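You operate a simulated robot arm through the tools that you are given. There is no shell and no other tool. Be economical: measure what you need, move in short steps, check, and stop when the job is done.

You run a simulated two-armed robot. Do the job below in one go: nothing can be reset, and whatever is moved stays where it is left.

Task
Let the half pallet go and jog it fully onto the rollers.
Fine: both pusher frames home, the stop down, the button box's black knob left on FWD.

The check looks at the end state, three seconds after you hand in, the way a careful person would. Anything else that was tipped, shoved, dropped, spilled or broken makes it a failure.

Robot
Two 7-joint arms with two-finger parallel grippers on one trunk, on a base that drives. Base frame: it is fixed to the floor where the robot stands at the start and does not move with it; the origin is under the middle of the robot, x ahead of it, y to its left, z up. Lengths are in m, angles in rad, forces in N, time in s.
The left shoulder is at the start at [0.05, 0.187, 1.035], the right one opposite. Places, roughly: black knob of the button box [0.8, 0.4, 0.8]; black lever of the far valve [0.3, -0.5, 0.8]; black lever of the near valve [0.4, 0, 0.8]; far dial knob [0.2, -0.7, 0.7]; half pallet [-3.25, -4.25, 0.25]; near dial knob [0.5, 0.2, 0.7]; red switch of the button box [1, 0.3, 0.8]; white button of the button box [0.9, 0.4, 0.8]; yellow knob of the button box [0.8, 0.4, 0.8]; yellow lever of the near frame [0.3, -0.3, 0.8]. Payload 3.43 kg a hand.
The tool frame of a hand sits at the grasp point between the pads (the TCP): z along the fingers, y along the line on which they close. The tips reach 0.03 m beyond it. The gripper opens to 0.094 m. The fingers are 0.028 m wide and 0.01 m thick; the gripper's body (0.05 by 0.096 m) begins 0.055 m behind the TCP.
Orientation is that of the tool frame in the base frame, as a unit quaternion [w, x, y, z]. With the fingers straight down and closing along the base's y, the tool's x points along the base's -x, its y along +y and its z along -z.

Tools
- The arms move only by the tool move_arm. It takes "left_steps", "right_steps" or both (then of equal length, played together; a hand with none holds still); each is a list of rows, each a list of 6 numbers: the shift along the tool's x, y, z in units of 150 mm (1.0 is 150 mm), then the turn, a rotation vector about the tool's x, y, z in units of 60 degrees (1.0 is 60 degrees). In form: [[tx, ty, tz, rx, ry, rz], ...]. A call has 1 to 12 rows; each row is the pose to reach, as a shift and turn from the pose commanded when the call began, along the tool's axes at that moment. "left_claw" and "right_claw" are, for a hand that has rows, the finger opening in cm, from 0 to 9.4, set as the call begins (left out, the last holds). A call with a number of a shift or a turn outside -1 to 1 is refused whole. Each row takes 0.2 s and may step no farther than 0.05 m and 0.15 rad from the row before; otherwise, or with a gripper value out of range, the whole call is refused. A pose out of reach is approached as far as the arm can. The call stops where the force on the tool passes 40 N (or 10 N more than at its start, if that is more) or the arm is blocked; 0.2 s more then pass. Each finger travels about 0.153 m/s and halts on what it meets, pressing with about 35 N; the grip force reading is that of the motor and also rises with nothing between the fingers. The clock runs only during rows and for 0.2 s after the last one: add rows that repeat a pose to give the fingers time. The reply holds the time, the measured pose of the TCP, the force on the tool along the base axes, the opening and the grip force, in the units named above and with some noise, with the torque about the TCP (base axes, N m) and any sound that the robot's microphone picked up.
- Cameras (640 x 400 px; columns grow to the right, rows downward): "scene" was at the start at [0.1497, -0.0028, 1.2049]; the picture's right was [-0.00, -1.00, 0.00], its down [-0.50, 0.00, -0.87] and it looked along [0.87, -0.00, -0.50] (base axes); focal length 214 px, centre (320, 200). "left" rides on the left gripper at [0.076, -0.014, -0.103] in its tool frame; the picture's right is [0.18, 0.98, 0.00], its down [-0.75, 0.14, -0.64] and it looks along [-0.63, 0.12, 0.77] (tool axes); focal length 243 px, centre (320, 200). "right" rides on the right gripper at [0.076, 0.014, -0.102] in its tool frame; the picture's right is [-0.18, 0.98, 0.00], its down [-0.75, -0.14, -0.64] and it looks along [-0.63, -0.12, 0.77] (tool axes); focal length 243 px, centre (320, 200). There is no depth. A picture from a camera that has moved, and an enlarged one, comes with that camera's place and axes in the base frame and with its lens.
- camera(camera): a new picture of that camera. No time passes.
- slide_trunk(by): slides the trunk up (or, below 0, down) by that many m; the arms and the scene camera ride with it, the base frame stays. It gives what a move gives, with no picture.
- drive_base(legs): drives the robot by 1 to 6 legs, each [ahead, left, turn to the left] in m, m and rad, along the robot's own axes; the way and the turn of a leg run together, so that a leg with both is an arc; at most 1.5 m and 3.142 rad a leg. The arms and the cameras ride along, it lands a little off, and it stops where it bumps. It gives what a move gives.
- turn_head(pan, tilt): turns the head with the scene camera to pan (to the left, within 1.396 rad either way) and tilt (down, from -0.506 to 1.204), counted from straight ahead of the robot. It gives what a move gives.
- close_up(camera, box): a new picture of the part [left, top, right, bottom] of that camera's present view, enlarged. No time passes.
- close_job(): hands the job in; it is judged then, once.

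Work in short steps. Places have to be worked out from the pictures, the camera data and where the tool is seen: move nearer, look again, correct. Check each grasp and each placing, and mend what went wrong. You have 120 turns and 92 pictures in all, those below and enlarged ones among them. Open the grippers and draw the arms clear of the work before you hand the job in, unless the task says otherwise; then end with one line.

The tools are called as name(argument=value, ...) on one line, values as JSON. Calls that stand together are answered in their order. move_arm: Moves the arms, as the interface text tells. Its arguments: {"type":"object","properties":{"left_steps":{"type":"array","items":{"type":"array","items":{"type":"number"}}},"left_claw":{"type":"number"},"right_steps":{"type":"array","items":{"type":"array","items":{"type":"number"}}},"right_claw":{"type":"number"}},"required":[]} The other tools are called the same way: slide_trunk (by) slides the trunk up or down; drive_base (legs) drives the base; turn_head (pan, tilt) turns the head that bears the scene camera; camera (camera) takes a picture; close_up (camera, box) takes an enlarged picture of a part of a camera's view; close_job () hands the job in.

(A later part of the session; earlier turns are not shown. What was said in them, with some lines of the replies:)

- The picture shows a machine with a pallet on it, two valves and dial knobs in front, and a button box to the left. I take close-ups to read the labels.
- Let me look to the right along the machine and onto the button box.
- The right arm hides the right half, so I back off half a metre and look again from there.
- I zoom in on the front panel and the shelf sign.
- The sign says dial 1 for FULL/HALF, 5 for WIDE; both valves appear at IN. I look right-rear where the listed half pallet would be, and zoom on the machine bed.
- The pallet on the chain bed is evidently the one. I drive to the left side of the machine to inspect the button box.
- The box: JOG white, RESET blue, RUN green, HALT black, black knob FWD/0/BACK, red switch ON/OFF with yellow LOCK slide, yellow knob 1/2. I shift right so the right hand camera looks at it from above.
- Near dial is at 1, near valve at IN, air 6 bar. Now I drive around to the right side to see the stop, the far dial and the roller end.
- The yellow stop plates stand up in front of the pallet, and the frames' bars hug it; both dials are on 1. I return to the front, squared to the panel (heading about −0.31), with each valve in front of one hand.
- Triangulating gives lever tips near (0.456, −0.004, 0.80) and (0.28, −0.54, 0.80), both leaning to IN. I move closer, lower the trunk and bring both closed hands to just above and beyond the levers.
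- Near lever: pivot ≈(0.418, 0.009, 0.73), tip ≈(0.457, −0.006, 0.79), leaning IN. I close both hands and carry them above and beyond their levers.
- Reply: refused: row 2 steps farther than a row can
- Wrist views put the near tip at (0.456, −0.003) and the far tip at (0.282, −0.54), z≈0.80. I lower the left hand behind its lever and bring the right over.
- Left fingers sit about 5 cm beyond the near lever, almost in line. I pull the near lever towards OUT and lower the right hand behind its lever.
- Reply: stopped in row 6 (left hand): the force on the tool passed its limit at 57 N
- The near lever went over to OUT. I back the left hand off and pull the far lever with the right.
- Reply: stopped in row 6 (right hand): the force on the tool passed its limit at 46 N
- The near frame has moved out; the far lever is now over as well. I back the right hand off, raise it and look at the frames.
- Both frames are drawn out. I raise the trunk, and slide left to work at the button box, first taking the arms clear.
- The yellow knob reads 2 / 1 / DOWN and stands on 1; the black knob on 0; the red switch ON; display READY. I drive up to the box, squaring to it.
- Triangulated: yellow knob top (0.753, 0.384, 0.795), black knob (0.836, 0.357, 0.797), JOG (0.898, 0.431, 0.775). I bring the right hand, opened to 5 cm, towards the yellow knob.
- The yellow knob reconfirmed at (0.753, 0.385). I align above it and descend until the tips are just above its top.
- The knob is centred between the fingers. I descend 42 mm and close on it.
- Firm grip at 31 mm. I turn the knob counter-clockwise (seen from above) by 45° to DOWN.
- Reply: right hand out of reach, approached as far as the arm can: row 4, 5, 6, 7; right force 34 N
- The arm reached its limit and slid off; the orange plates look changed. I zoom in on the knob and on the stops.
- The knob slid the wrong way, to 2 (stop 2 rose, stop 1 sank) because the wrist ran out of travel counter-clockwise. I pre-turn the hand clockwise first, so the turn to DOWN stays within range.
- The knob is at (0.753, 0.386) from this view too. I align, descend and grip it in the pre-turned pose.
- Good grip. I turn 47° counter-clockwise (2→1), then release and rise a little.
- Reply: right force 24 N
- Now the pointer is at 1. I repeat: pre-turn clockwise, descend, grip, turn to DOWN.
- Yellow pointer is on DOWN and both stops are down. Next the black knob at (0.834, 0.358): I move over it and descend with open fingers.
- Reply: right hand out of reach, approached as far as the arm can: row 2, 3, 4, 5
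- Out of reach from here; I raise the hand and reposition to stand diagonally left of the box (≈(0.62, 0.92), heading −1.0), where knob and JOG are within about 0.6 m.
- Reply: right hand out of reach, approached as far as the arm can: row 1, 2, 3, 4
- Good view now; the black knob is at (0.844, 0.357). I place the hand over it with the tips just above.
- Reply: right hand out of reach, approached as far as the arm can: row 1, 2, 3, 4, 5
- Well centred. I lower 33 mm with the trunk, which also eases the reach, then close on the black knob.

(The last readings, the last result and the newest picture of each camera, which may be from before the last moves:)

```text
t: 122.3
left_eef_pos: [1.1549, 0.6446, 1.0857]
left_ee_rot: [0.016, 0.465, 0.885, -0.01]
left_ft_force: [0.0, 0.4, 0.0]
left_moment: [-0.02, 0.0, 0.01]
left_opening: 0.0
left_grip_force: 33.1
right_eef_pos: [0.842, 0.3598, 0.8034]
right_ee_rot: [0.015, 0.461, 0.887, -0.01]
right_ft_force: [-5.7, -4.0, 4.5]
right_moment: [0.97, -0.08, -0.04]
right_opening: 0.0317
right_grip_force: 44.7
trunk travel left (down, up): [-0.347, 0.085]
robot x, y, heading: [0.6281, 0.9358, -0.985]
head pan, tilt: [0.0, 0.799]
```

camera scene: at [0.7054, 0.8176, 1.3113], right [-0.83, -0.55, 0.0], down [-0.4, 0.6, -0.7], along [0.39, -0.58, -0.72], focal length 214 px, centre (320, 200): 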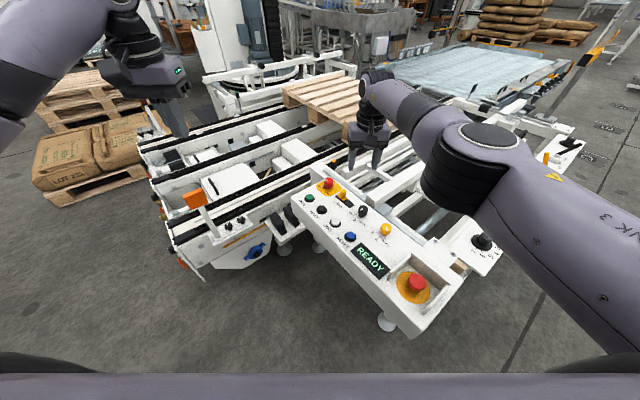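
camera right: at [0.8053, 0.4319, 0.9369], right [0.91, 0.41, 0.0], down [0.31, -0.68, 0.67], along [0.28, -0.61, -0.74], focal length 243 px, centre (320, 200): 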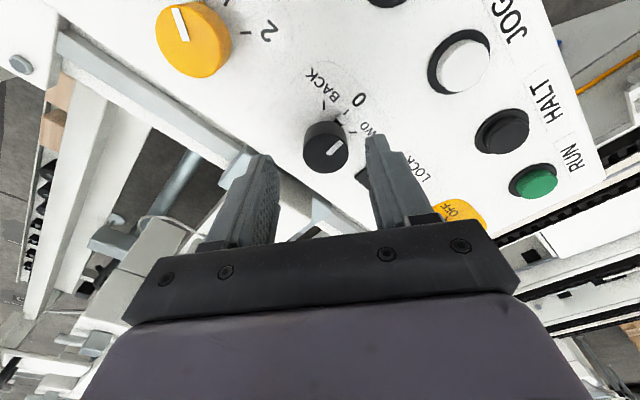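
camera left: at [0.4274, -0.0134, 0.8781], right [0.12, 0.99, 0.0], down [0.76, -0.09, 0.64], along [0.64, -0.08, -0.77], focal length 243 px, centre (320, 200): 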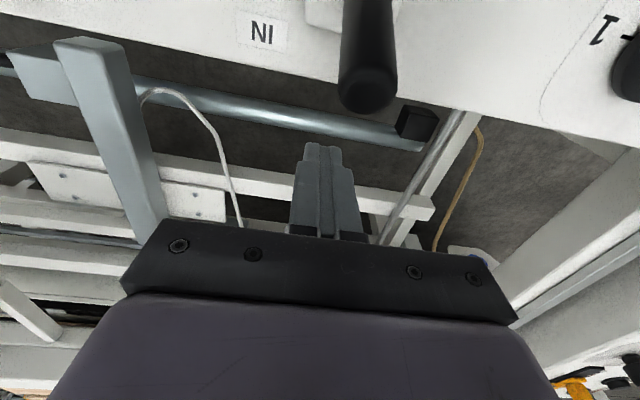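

Gripped at 31.7 mm. I turn it clockwise (positive about the tool's downward z) by 46° to FWD, then release and rise.

move_arm(right_steps=[[0, 0, 0, 0, 0, 0.13], [0, 0, 0, 0, 0, 0.26], [0, 0, 0, 0, 0, 0.39], [0, 0, 0, 0, 0, 0.52], [0, 0, 0, 0, 0, 0.65], [0, 0, 0, 0, 0, 0.77], [0, 0, 0, 0, 0, 0.77]])

move_arm(right_steps=[[0, 0, 0, 0, 0, 0], [0, 0, 0, 0, 0, 0], [0, 0, -0.2, 0, 0, 0], [0, 0, -0.4, 0, 0, 0], [0, 0, -0.6, 0, 0, 0]], right_claw=5.5)

camera(camera="right")

camera(camera="scene")

```text
t: 123.9
left_eef_pos: [1.1576, 0.6442, 1.0835]
left_ee_rot: [0.014, 0.465, 0.885, -0.011]
left_ft_force: [-0.5, 1.2, 0.3]
left_moment: [0.03, 0.01, -0.02]
left_opening: 0.0
left_grip_force: 32.9
right_eef_pos: [0.846, 0.3617, 0.8044]
right_ee_rot: [0.018, 0.771, 0.636, -0.002]
right_ft_force: [19.1, -8.8, 2.8]
right_moment: [-0.62, 0.55, 0.37]
right_opening: 0.0318
right_grip_force: 44.8
trunk travel left (down, up): [-0.347, 0.085]
robot x, y, heading: [0.6261, 0.9344, -0.979]
head pan, tilt: [0.0, 0.799]
```

```text
t: 125.1
left_eef_pos: [1.1549, 0.6444, 1.0849]
left_ee_rot: [0.015, 0.465, 0.885, -0.01]
left_ft_force: [-0.2, 0.0, 0.2]
left_moment: [0.0, 0.0, 0.0]
left_opening: 0.0001
left_grip_force: 33.1
right_eef_pos: [0.8409, 0.3646, 0.8948]
right_ee_rot: [0.017, 0.772, 0.636, -0.004]
right_ft_force: [-0.6, -0.3, -0.5]
right_moment: [-0.02, 0.01, -0.01]
right_opening: 0.0549
right_grip_force: 0.1
trunk travel left (down, up): [-0.347, 0.085]
robot x, y, heading: [0.6292, 0.9351, -0.977]
head pan, tilt: [0.0, 0.799]
```

```text
25 pictures are left
camera right: at [0.868, 0.4387, 0.9971], right [0.93, -0.37, 0.03], down [-0.29, -0.69, 0.66], along [-0.22, -0.62, -0.75], focal length 243 px, centre (320, 200)
```

right: 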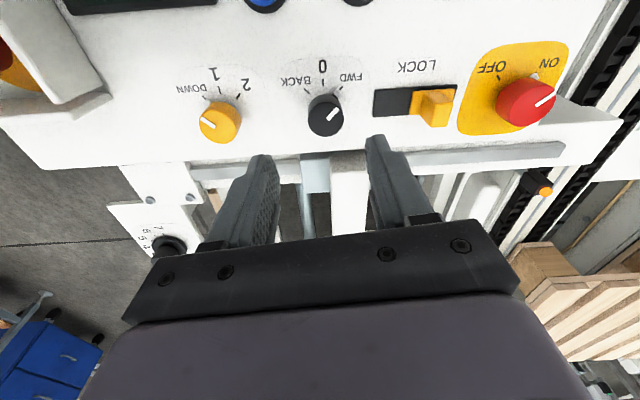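

```text
24 pictures are left
camera scene: at [0.7054, 0.8178, 1.2783], right [-0.83, -0.55, 0.0], down [-0.4, 0.6, -0.7], along [0.39, -0.58, -0.72], focal length 214 px, centre (320, 200)
```

scene: 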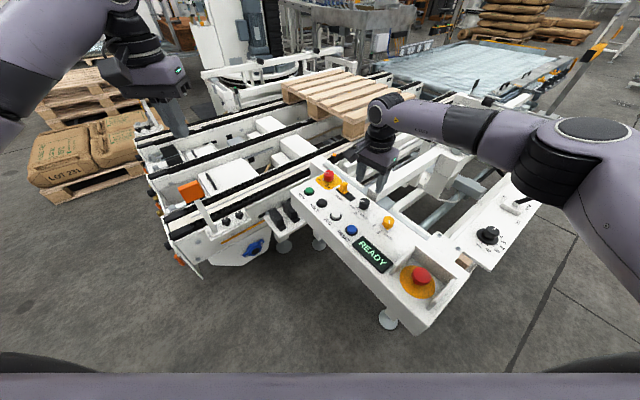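

Both knobs read right: yellow DOWN, black FWD; the pallet has not moved yet. JOG is at (0.901, 0.433); I close the fingers and position above it.

move_arm(right_steps=[[0.18, 0.1, 0, 0, 0, 0], [0.36, 0.2, 0, 0, 0, 0], [0.537, 0.296, 0, 0, 0, 0], [0.537, 0.296, 0.2, 0, 0, 0], [0.537, 0.296, 0.4, 0, 0, 0], [0.537, 0.296, 0.4, 0, 0, 0]], right_claw=0)

camera(camera="right")

close_up(camera="scene", box=[280, 150, 440, 250])

```text
t: 126.5
left_eef_pos: [1.1562, 0.6441, 1.0857]
left_ee_rot: [0.015, 0.466, 0.884, -0.012]
left_ft_force: [0.1, -0.6, -0.3]
left_moment: [-0.01, 0.01, 0.02]
left_opening: 0.0
left_grip_force: 32.7
right_eef_pos: [0.9018, 0.4331, 0.8328]
right_ee_rot: [0.017, 0.771, 0.637, -0.004]
right_ft_force: [0.1, -0.3, 0.5]
right_moment: [0.03, -0.01, -0.02]
right_opening: 0.0003
right_grip_force: 33.6
trunk travel left (down, up): [-0.347, 0.085]
robot x, y, heading: [0.6272, 0.9384, -0.987]
head pan, tilt: [0.0, 0.799]
```

```text
23 pictures are left
camera right: at [0.9288, 0.5085, 0.9346], right [0.93, -0.37, 0.03], down [-0.29, -0.69, 0.66], along [-0.22, -0.62, -0.75], focal length 243 px, centre (320, 200)
```

right: 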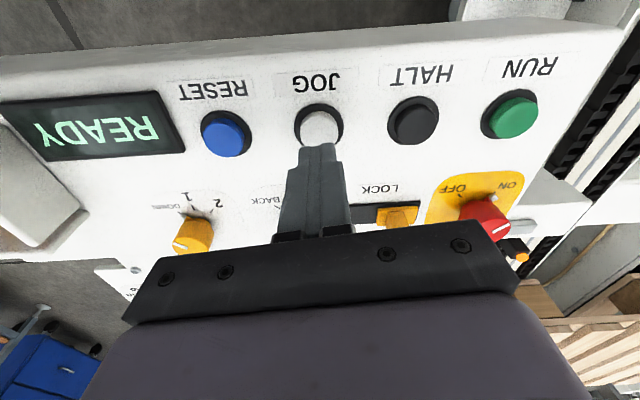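

```text
4.00 times, centred on (360, 200) of scene
camera zoom: at [0.7054, 0.8176, 1.2783], right [-0.83, -0.55, 0.0], down [-0.4, 0.6, -0.7], along [0.39, -0.58, -0.72], focal length 858 px, centre (160, 200)
```

zoom: 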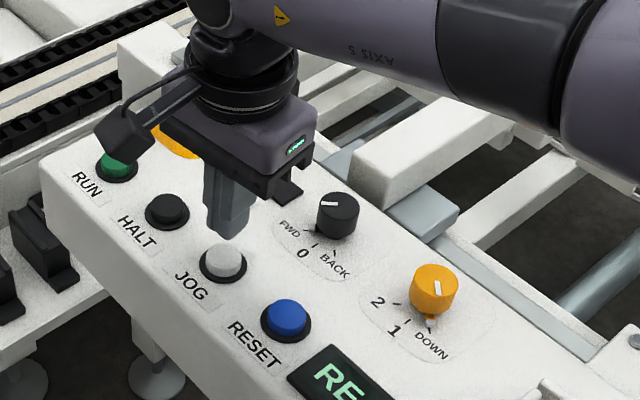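

The fingers are right over JOG. I descend in small steps to press it, watching the force.

move_arm(right_steps=[[0.03, 0.01, 0.1, 0, 0, 0], [0.03, 0.01, 0.16, 0, 0, 0], [0.03, 0.01, 0.2, 0, 0, 0], [0.03, 0.01, 0.23, 0, 0, 0]])

camera(camera="scene")

```text
t: 127.5
left_eef_pos: [1.1559, 0.6443, 1.0839]
left_ee_rot: [0.014, 0.466, 0.885, -0.01]
left_ft_force: [0.0, 0.6, -0.6]
left_moment: [0.0, -0.05, -0.01]
left_opening: 0.0002
left_grip_force: 32.9
right_eef_pos: [0.9032, 0.4354, 0.7983]
right_ee_rot: [0.017, 0.771, 0.637, -0.004]
right_ft_force: [-0.3, 1.1, 3.5]
right_moment: [0.09, 0.01, 0.0]
right_opening: 0.0
right_grip_force: 33.0
trunk travel left (down, up): [-0.347, 0.085]
robot x, y, heading: [0.6285, 0.9381, -0.981]
head pan, tilt: [0.0, 0.799]
heard: click
```

```text
21 pictures are left
camera scene: at [0.7052, 0.818, 1.2784], right [-0.83, -0.55, 0.0], down [-0.4, 0.6, -0.7], along [0.39, -0.58, -0.72], focal length 214 px, centre (320, 200)
```

scene: 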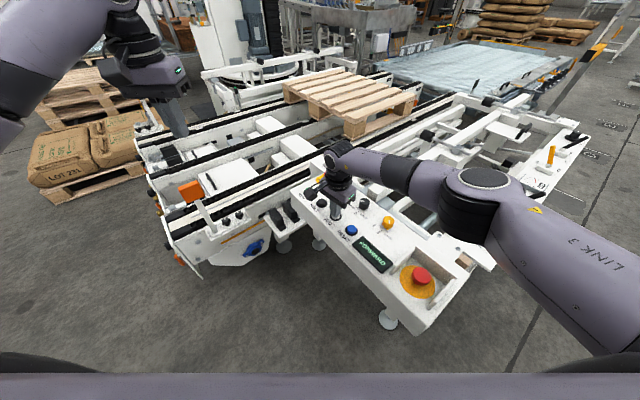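

A click, and the display says FORWARD. I hold JOG for 2.4 s and check the pallet's travel.

move_arm(right_steps=[[0, 0, 0.01, 0, 0, 0], [0, 0, 0.01, 0, 0, 0], [0, 0, 0.01, 0, 0, 0], [0, 0, 0.01, 0, 0, 0], [0, 0, 0.01, 0, 0, 0], [0, 0, 0.01, 0, 0, 0], [0, 0, 0.01, 0, 0, 0], [0, 0, 0.01, 0, 0, 0], [0, 0, 0.01, 0, 0, 0], [0, 0, 0.01, 0, 0, 0], [0, 0, 0.01, 0, 0, 0], [0, 0, 0.01, 0, 0, 0]])

camera(camera="scene")

```text
t: 130.1
left_eef_pos: [1.1556, 0.6454, 1.0855]
left_ee_rot: [0.016, 0.465, 0.885, -0.011]
left_ft_force: [0.2, 0.3, 0.6]
left_moment: [0.05, -0.01, 0.02]
left_opening: 0.0001
left_grip_force: 33.2
right_eef_pos: [0.903, 0.4355, 0.7974]
right_ee_rot: [0.018, 0.771, 0.637, -0.004]
right_ft_force: [4.3, -1.5, 10.3]
right_moment: [0.11, -0.13, -0.04]
right_opening: 0.0
right_grip_force: 32.9
trunk travel left (down, up): [-0.347, 0.085]
robot x, y, heading: [0.6246, 0.9346, -0.984]
head pan, tilt: [0.0, 0.799]
```

```text
20 pictures are left
camera scene: at [0.7053, 0.8183, 1.2784], right [-0.83, -0.55, 0.0], down [-0.4, 0.6, -0.7], along [0.39, -0.58, -0.72], focal length 214 px, centre (320, 200)
```

scene: 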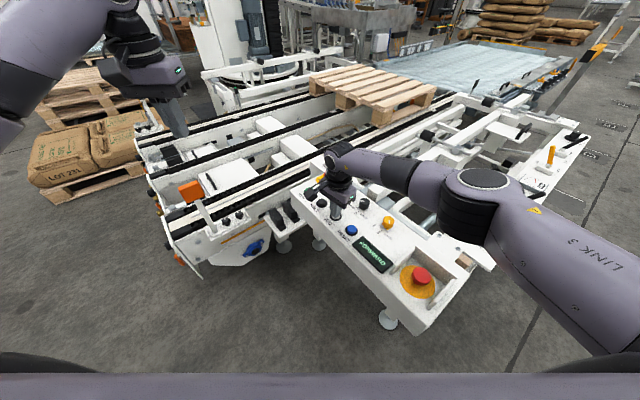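

The pallet moves about 0.1 m/s; its trailing edge has roughly 1.15 m to go to be past the roller edge. I keep holding JOG.

move_arm(right_steps=[[0, 0, 0.0, 0, 0, 0], [0, 0, 0.0, 0, 0, 0], [0, 0, 0.0, 0, 0, 0], [0, 0, 0.0, 0, 0, 0], [0, 0, 0.0, 0, 0, 0], [0, 0, 0.0, 0, 0, 0], [0, 0, 0.0, 0, 0, 0], [0, 0, 0.0, 0, 0, 0], [0, 0, 0.0, 0, 0, 0], [0, 0, 0.0, 0, 0, 0], [0, 0, 0.0, 0, 0, 0], [0, 0, 0.0, 0, 0, 0]])

move_arm(right_steps=[[0, 0, 0.0, 0, 0, 0], [0, 0, 0.0, 0, 0, 0], [0, 0, 0.0, 0, 0, 0], [0, 0, 0.0, 0, 0, 0], [0, 0, 0.0, 0, 0, 0], [0, 0, 0.0, 0, 0, 0], [0, 0, 0.0, 0, 0, 0], [0, 0, 0.0, 0, 0, 0], [0, 0, 0.0, 0, 0, 0], [0, 0, 0.0, 0, 0, 0], [0, 0, 0.0, 0, 0, 0], [0, 0, 0.0, 0, 0, 0]])

camera(camera="scene")

```text
t: 132.7
left_eef_pos: [1.1552, 0.6439, 1.085]
left_ee_rot: [0.016, 0.466, 0.885, -0.01]
left_ft_force: [-0.5, 0.5, 0.0]
left_moment: [0.01, 0.01, 0.04]
left_opening: 0.0003
left_grip_force: 32.8
right_eef_pos: [0.9025, 0.4352, 0.798]
right_ee_rot: [0.018, 0.771, 0.637, -0.003]
right_ft_force: [1.9, -0.6, 11.4]
right_moment: [0.09, -0.09, -0.04]
right_opening: 0.0001
right_grip_force: 32.8
trunk travel left (down, up): [-0.347, 0.085]
robot x, y, heading: [0.6296, 0.9362, -0.981]
head pan, tilt: [0.0, 0.799]
```

```text
t: 135.3
left_eef_pos: [1.1558, 0.6441, 1.0854]
left_ee_rot: [0.016, 0.466, 0.885, -0.012]
left_ft_force: [0.1, -0.2, -0.2]
left_moment: [0.0, 0.01, 0.0]
left_opening: 0.0
left_grip_force: 33.2
right_eef_pos: [0.9034, 0.4355, 0.7966]
right_ee_rot: [0.018, 0.771, 0.637, -0.003]
right_ft_force: [1.3, -0.1, 10.9]
right_moment: [0.11, -0.02, -0.02]
right_opening: 0.0
right_grip_force: 33.2
trunk travel left (down, up): [-0.347, 0.085]
robot x, y, heading: [0.6272, 0.9348, -0.981]
head pan, tilt: [0.0, 0.799]
```

```text
19 pictures are left
camera scene: at [0.705, 0.8184, 1.2784], right [-0.83, -0.55, 0.0], down [-0.4, 0.6, -0.7], along [0.39, -0.58, -0.72], focal length 214 px, centre (320, 200)
```

scene: 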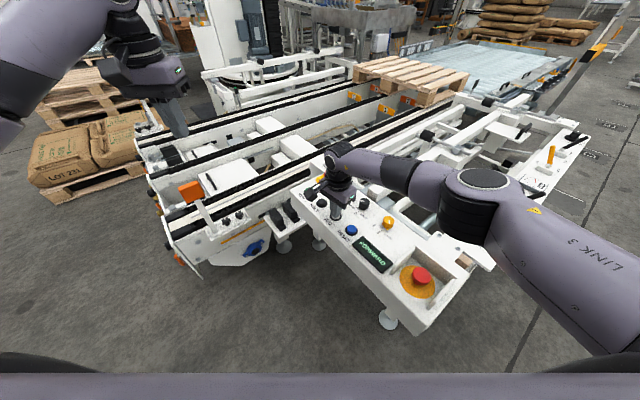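

About 0.11 m/s; roughly 0.6 m left. I hold for another two calls and look.

move_arm(right_steps=[[0, 0, 0.0, 0, 0, 0], [0, 0, 0.0, 0, 0, 0], [0, 0, 0.0, 0, 0, 0], [0, 0, 0.0, 0, 0, 0], [0, 0, 0.0, 0, 0, 0], [0, 0, 0.0, 0, 0, 0], [0, 0, 0.0, 0, 0, 0], [0, 0, 0.0, 0, 0, 0], [0, 0, 0.0, 0, 0, 0], [0, 0, 0.0, 0, 0, 0], [0, 0, 0.0, 0, 0, 0], [0, 0, 0.0, 0, 0, 0]])

move_arm(right_steps=[[0, 0, 0.0, 0, 0, 0], [0, 0, 0.0, 0, 0, 0], [0, 0, 0.0, 0, 0, 0], [0, 0, 0.0, 0, 0, 0], [0, 0, 0.0, 0, 0, 0], [0, 0, 0.0, 0, 0, 0], [0, 0, 0.0, 0, 0, 0], [0, 0, 0.0, 0, 0, 0], [0, 0, 0.0, 0, 0, 0]])

close_up(camera="scene", box=[280, 10, 600, 210])

```text
t: 137.9
left_eef_pos: [1.1559, 0.6448, 1.0856]
left_ee_rot: [0.016, 0.467, 0.884, -0.011]
left_ft_force: [-0.7, 0.2, -0.3]
left_moment: [0.0, 0.02, -0.01]
left_opening: 0.0
left_grip_force: 33.0
right_eef_pos: [0.9033, 0.4352, 0.7978]
right_ee_rot: [0.018, 0.771, 0.636, -0.003]
right_ft_force: [-0.6, 0.3, 10.0]
right_moment: [0.11, -0.03, -0.02]
right_opening: 0.0
right_grip_force: 33.7
trunk travel left (down, up): [-0.347, 0.085]
robot x, y, heading: [0.628, 0.9355, -0.981]
head pan, tilt: [0.0, 0.799]
```

```text
t: 139.9
left_eef_pos: [1.1557, 0.6444, 1.0836]
left_ee_rot: [0.016, 0.465, 0.885, -0.011]
left_ft_force: [-0.8, -0.5, 0.3]
left_moment: [-0.03, -0.01, -0.02]
left_opening: 0.0
left_grip_force: 33.2
right_eef_pos: [0.9037, 0.4367, 0.7964]
right_ee_rot: [0.018, 0.771, 0.637, -0.003]
right_ft_force: [-0.1, -0.3, 10.0]
right_moment: [0.13, 0.02, 0.03]
right_opening: 0.0002
right_grip_force: 33.4
trunk travel left (down, up): [-0.347, 0.085]
robot x, y, heading: [0.6247, 0.9357, -0.982]
head pan, tilt: [0.0, 0.799]
```

```text
2.00 times, centred on (440, 110) of scene
camera zoom: at [0.7049, 0.8184, 1.2784], right [-0.83, -0.55, 0.0], down [-0.4, 0.6, -0.7], along [0.39, -0.58, -0.72], focal length 429 px, centre (80, 380)
```

zoom: 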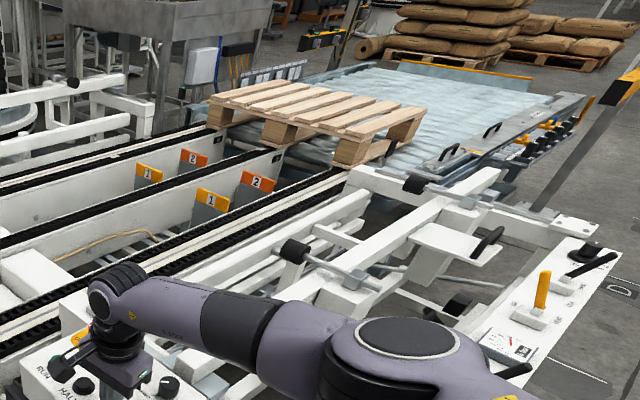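

The trailing edge is about 0.12–0.15 m short of the rollers. I hold one more call and look.

move_arm(right_steps=[[0, 0, 0.0, 0, 0, 0], [0, 0, 0.0, 0, 0, 0], [0, 0, 0.0, 0, 0, 0], [0, 0, 0.0, 0, 0, 0], [0, 0, 0.0, 0, 0, 0], [0, 0, 0.0, 0, 0, 0], [0, 0, 0.0, 0, 0, 0], [0, 0, 0.0, 0, 0, 0], [0, 0, 0.0, 0, 0, 0], [0, 0, 0.0, 0, 0, 0], [0, 0, 0.0, 0, 0, 0]])

close_up(camera="scene", box=[340, 20, 560, 150])

```text
t: 142.3
left_eef_pos: [1.1552, 0.6445, 1.0866]
left_ee_rot: [0.016, 0.465, 0.885, -0.011]
left_ft_force: [0.0, 0.0, -0.8]
left_moment: [-0.04, 0.01, 0.0]
left_opening: 0.0
left_grip_force: 32.6
right_eef_pos: [0.9027, 0.437, 0.7974]
right_ee_rot: [0.018, 0.771, 0.637, -0.004]
right_ft_force: [-0.4, 0.0, 10.1]
right_moment: [0.11, 0.03, -0.01]
right_opening: 0.0001
right_grip_force: 32.7
trunk travel left (down, up): [-0.347, 0.085]
robot x, y, heading: [0.6248, 0.935, -0.981]
head pan, tilt: [0.0, 0.799]
```

```text
2.91 times, centred on (450, 85) of scene
camera zoom: at [0.7049, 0.8184, 1.2784], right [-0.83, -0.55, 0.0], down [-0.4, 0.6, -0.7], along [0.39, -0.58, -0.72], focal length 624 px, centre (-58, 534)
```

zoom: 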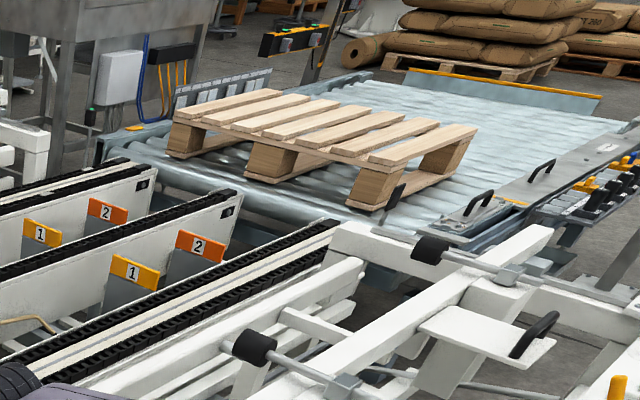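

The pallet is on the rollers, clear of the chains. I give it a few more tenths for margin, then release JOG and rise.

move_arm(right_steps=[[0, 0, 0.0, 0, 0, 0], [0, 0, 0.0, 0, 0, 0], [0, 0, 0.0, 0, 0, 0], [0, 0, -0.15, 0, 0, 0], [0, 0, -0.4, 0, 0, 0], [0, 0, -0.7, 0, 0, 0], [0, 0, -1.0, 0, 0, 0], [0, 0, -1.0, 0, 0, 0]])

slide_trunk(by=0.08)

camera(camera="scene")

camera(camera="right")

```text
t: 144.1
left_eef_pos: [1.1561, 0.6446, 1.085]
left_ee_rot: [0.014, 0.465, 0.885, -0.012]
left_ft_force: [0.3, 0.2, -0.1]
left_moment: [-0.03, 0.0, 0.03]
left_opening: 0.0
left_grip_force: 33.3
right_eef_pos: [0.8992, 0.4387, 0.9465]
right_ee_rot: [0.017, 0.771, 0.637, -0.003]
right_ft_force: [-0.9, -1.1, 0.9]
right_moment: [0.0, 0.02, 0.0]
right_opening: 0.0
right_grip_force: 33.1
trunk travel left (down, up): [-0.347, 0.085]
robot x, y, heading: [0.6277, 0.9383, -0.985]
head pan, tilt: [0.0, 0.799]
```

```text
t: 145.3
left_eef_pos: [1.1562, 0.6452, 1.1644]
left_ee_rot: [0.015, 0.465, 0.885, -0.011]
left_ft_force: [0.5, 0.8, -1.2]
left_moment: [0.03, -0.02, -0.01]
left_opening: 0.0002
left_grip_force: 32.4
right_eef_pos: [0.9008, 0.4388, 1.0259]
right_ee_rot: [0.016, 0.771, 0.637, -0.004]
right_ft_force: [-0.2, -1.0, -0.3]
right_moment: [0.01, -0.03, -0.02]
right_opening: 0.0
right_grip_force: 32.6
trunk travel left (down, up): [-0.427, 0.005]
robot x, y, heading: [0.6279, 0.9349, -0.983]
head pan, tilt: [0.0, 0.799]
```

```text
16 pictures are left
camera scene: at [0.7056, 0.8174, 1.3582], right [-0.83, -0.55, 0.0], down [-0.4, 0.6, -0.7], along [0.39, -0.58, -0.72], focal length 214 px, centre (320, 200)
```

scene: 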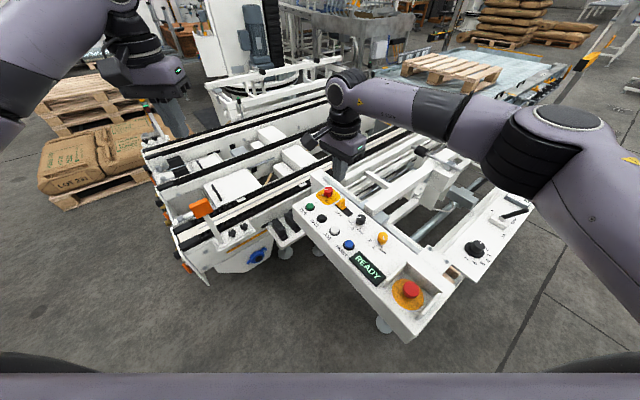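

```text
15 pictures are left
camera right: at [0.9266, 0.5132, 1.1281], right [0.93, -0.37, 0.03], down [-0.29, -0.69, 0.66], along [-0.22, -0.62, -0.75], focal length 243 px, centre (320, 200)
```

right: 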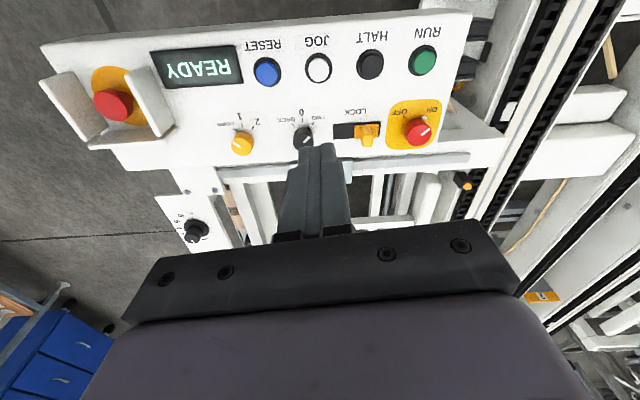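

READY is shown again. I zoom in on the pallet, the knobs and the frames for a last check.

close_up(camera="scene", box=[380, 30, 540, 130])

close_up(camera="right", box=[210, 80, 450, 170])

drive_base(legs=[[-0.4, 0, 0]])

move_arm(left_steps=[[0, 0, 0, 0, 0, 0], [0, 0, 0, 0, 0, 0], [0, 0, 0, 0, 0, 0]], left_claw=9.4, right_steps=[[0, 0, 0, 0, 0, 0], [0, 0, 0, 0, 0, 0], [0, 0, 0, 0, 0, 0]], right_claw=9.4)

camera(camera="scene")

```text
4.00 times, centred on (460, 80) of scene
camera zoom: at [0.7056, 0.8174, 1.3582], right [-0.83, -0.55, 0.0], down [-0.4, 0.6, -0.7], along [0.39, -0.58, -0.72], focal length 858 px, centre (-240, 680)
```

zoom: 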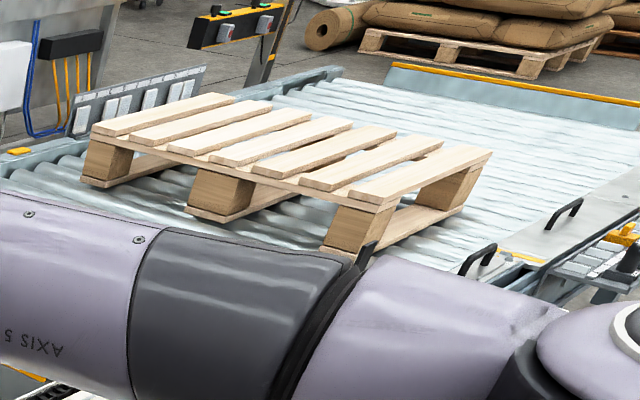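

```text
2.67 times, centred on (330, 125) of right
camera zoom: at [0.9266, 0.5132, 1.1281], right [0.93, -0.37, 0.03], down [-0.29, -0.69, 0.66], along [-0.22, -0.62, -0.75], focal length 647 px, centre (293, 400)
```

zoom: 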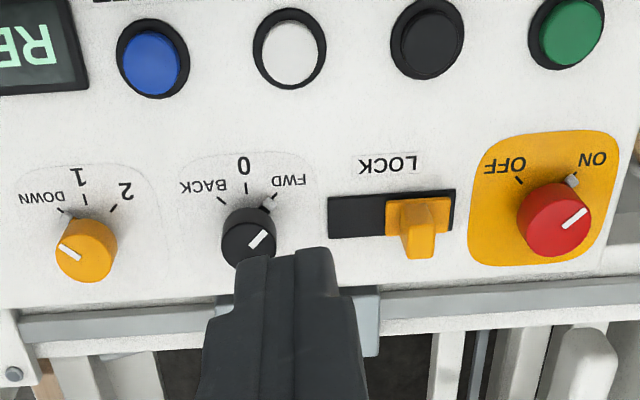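

```text
t: 147.8
left_eef_pos: [0.9367, 0.9703, 1.1651]
left_ee_rot: [0.015, 0.467, 0.884, -0.011]
left_ft_force: [0.1, -0.8, -0.2]
left_moment: [-0.01, -0.02, -0.01]
left_opening: 0.0
left_grip_force: 32.9
right_eef_pos: [0.679, 0.7674, 1.0275]
right_ee_rot: [0.017, 0.773, 0.635, -0.003]
right_ft_force: [0.1, -0.5, 0.7]
right_moment: [-0.02, -0.01, -0.01]
right_opening: 0.0
right_grip_force: 32.6
trunk travel left (down, up): [-0.427, 0.005]
robot x, y, heading: [0.408, 1.266, -0.989]
head pan, tilt: [0.0, 0.799]
```

```text
t: 148.6
left_eef_pos: [0.9369, 0.9709, 1.1636]
left_ee_rot: [0.015, 0.468, 0.884, -0.011]
left_ft_force: [0.0, -0.3, -0.4]
left_moment: [-0.03, 0.01, 0.02]
left_opening: 0.0942
left_grip_force: 0.1
right_eef_pos: [0.6788, 0.7668, 1.0269]
right_ee_rot: [0.016, 0.773, 0.635, -0.004]
right_ft_force: [0.4, -0.4, 0.9]
right_moment: [0.0, 0.01, -0.01]
right_opening: 0.0939
right_grip_force: 0.1
trunk travel left (down, up): [-0.427, 0.005]
robot x, y, heading: [0.4123, 1.2649, -0.985]
head pan, tilt: [0.0, 0.799]
```

```text
12 pictures are left
camera scene: at [0.487, 1.1459, 1.3583], right [-0.83, -0.55, 0.0], down [-0.39, 0.6, -0.7], along [0.38, -0.58, -0.72], focal length 214 px, centre (320, 200)
```

scene: 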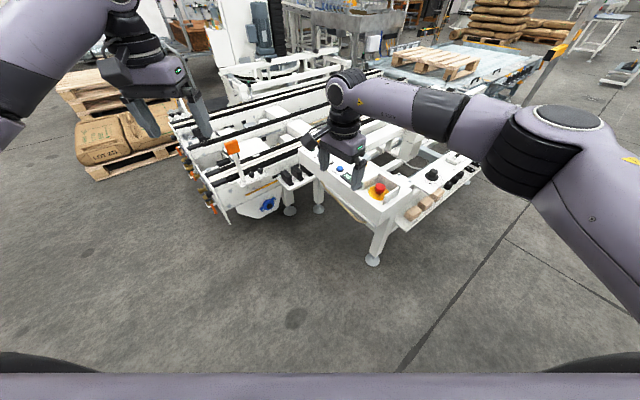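

Knobs read FWD and DOWN, with the pallet on the rollers. One last look from the front to confirm frames and the roller edge.

drive_base(legs=[[0, 0, 0.68], [-0.75, 0, 0], [0, -1.5, 0], [0, -0.9, 0]])

turn_head(pan=-0.15, tilt=0.4)

camera(camera="scene")

```text
t: 175.5
left_eef_pos: [-0.4342, -0.7074, 1.1645]
left_ee_rot: [0.018, 0.129, 0.991, -0.005]
left_ft_force: [-1.1, -1.2, -0.7]
left_moment: [-0.02, 0.0, 0.02]
left_opening: 0.0942
left_grip_force: 0.1
right_eef_pos: [-0.4956, -1.0293, 1.0268]
right_ee_rot: [0.017, 0.502, 0.865, 0.003]
right_ft_force: [-0.5, -0.1, 0.0]
right_moment: [0.01, -0.04, 0.0]
right_opening: 0.0941
right_grip_force: 0.1
trunk travel left (down, up): [-0.427, 0.005]
robot x, y, heading: [-1.0263, -0.8274, -0.276]
head pan, tilt: [0.0, 0.799]
```

```text
t: 176.4
left_eef_pos: [-0.4348, -0.7069, 1.1644]
left_ee_rot: [0.018, 0.129, 0.991, -0.006]
left_ft_force: [-0.5, 0.7, -0.2]
left_moment: [0.02, 0.01, 0.0]
left_opening: 0.0943
left_grip_force: 0.0
right_eef_pos: [-0.4947, -1.0285, 1.0253]
right_ee_rot: [0.017, 0.502, 0.864, 0.002]
right_ft_force: [-0.3, -0.4, -0.5]
right_moment: [0.02, 0.02, 0.0]
right_opening: 0.0938
right_grip_force: 0.0
trunk travel left (down, up): [-0.427, 0.005]
robot x, y, heading: [-1.0267, -0.8295, -0.274]
head pan, tilt: [-0.15, 0.4]
```

```text
11 pictures are left
camera scene: at [-0.8836, -0.8858, 1.3933], right [-0.41, -0.91, 0.0], down [-0.36, 0.16, -0.92], along [0.84, -0.38, -0.39], focal length 214 px, centre (320, 200)
```

scene: 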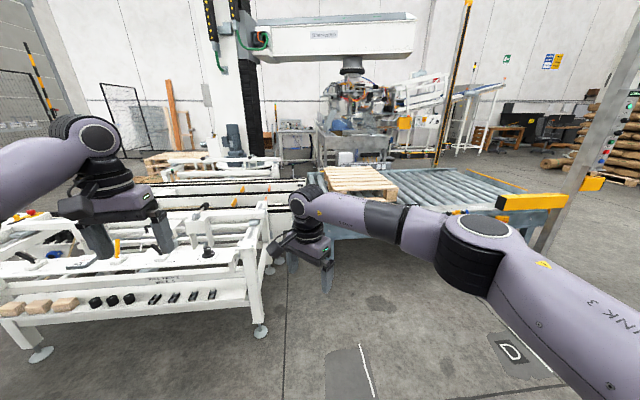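

close_up(camera="scene", box=[250, 140, 450, 265])

close_up(camera="scene", box=[60, 140, 320, 290])

```text
3.20 times, centred on (350, 202) of scene
camera zoom: at [-0.8836, -0.8858, 1.3933], right [-0.41, -0.91, 0.0], down [-0.36, 0.16, -0.92], along [0.84, -0.38, -0.39], focal length 686 px, centre (224, 192)
```

zoom: 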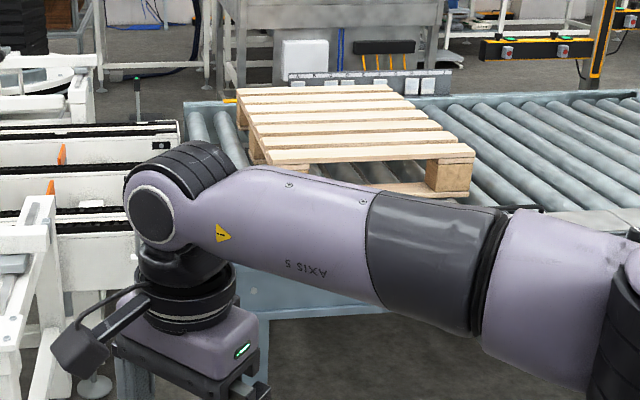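

```text
2.46 times, centred on (190, 215) of scene
camera zoom: at [-0.8836, -0.8858, 1.3933], right [-0.41, -0.91, 0.0], down [-0.36, 0.16, -0.92], along [0.84, -0.38, -0.39], focal length 528 px, centre (640, 163)
```

zoom: 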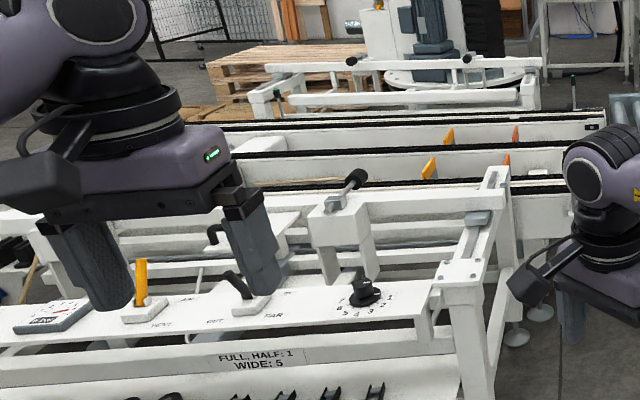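

The pallet sits fully on the rollers, two rollers clear. I want to be sure the frames are fully home and check the sensor lamps, so I move left and look from the middle front.

drive_base(legs=[[0.15, 1.0, 0]])

turn_head(pan=0.0, tilt=0.5)

camera(camera="scene")

close_up(camera="scene", box=[160, 110, 480, 290])

```text
t: 185.3
left_eef_pos: [-0.0267, 0.2068, 1.1643]
left_ee_rot: [0.017, 0.128, 0.992, -0.006]
left_ft_force: [-0.3, 0.0, 0.5]
left_moment: [0.02, 0.0, 0.02]
left_opening: 0.0941
left_grip_force: 0.0
right_eef_pos: [-0.0855, -0.1163, 1.0259]
right_ee_rot: [0.017, 0.5, 0.866, 0.003]
right_ft_force: [0.8, -1.1, 0.0]
right_moment: [-0.01, 0.01, -0.04]
right_opening: 0.0939
right_grip_force: 0.1
trunk travel left (down, up): [-0.427, 0.005]
robot x, y, heading: [-0.6153, 0.0761, -0.268]
head pan, tilt: [-0.15, 0.4]
```

```text
t: 186.1
left_eef_pos: [-0.0266, 0.2077, 1.1644]
left_ee_rot: [0.018, 0.127, 0.992, -0.005]
left_ft_force: [0.0, 0.1, 0.2]
left_moment: [0.02, 0.02, 0.03]
left_opening: 0.0941
left_grip_force: 0.1
right_eef_pos: [-0.0857, -0.1166, 1.0265]
right_ee_rot: [0.017, 0.5, 0.866, 0.003]
right_ft_force: [0.1, -0.9, 1.1]
right_moment: [-0.02, -0.01, -0.01]
right_opening: 0.0939
right_grip_force: 0.0
trunk travel left (down, up): [-0.427, 0.005]
robot x, y, heading: [-0.6172, 0.0818, -0.268]
head pan, tilt: [0.0, 0.499]
```

```text
8 pictures are left
camera scene: at [-0.4716, 0.0389, 1.3843], right [-0.27, -0.96, 0.0], down [-0.46, 0.13, -0.88], along [0.85, -0.23, -0.48], focal length 214 px, centre (320, 200)
```

scene: 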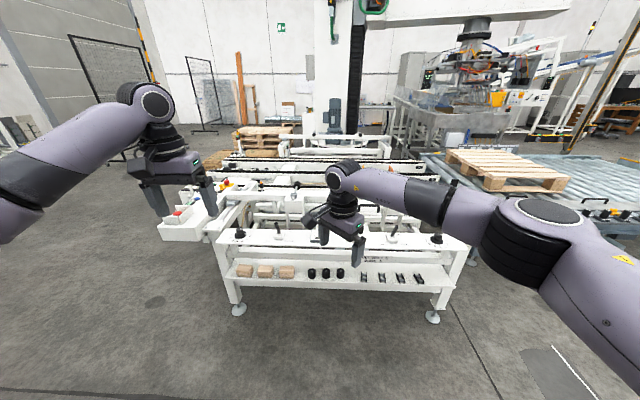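

```text
2.00 times, centred on (320, 200) of scene
camera zoom: at [-0.4716, 0.0389, 1.3843], right [-0.27, -0.96, 0.0], down [-0.46, 0.13, -0.88], along [0.85, -0.23, -0.48], focal length 429 px, centre (320, 200)
```

zoom: 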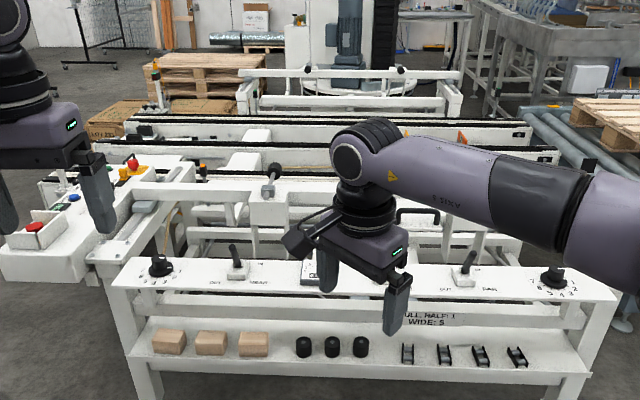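

Both frames are drawn back with their levers at OUT. The stops are down, the black knob is on FWD, the pallet is fully on the rollers, and the arms are clear with grippers open. I hand in.

close_job()

```text
The job is handed in.
```

The half pallet is fully on the rollers, both pusher frames are drawn back with their levers at OUT, the stops are down, and the black knob is on FWD. On the way, the yellow stop knob slipped to 2 and briefly raised the second stop, before I set it to DOWN.
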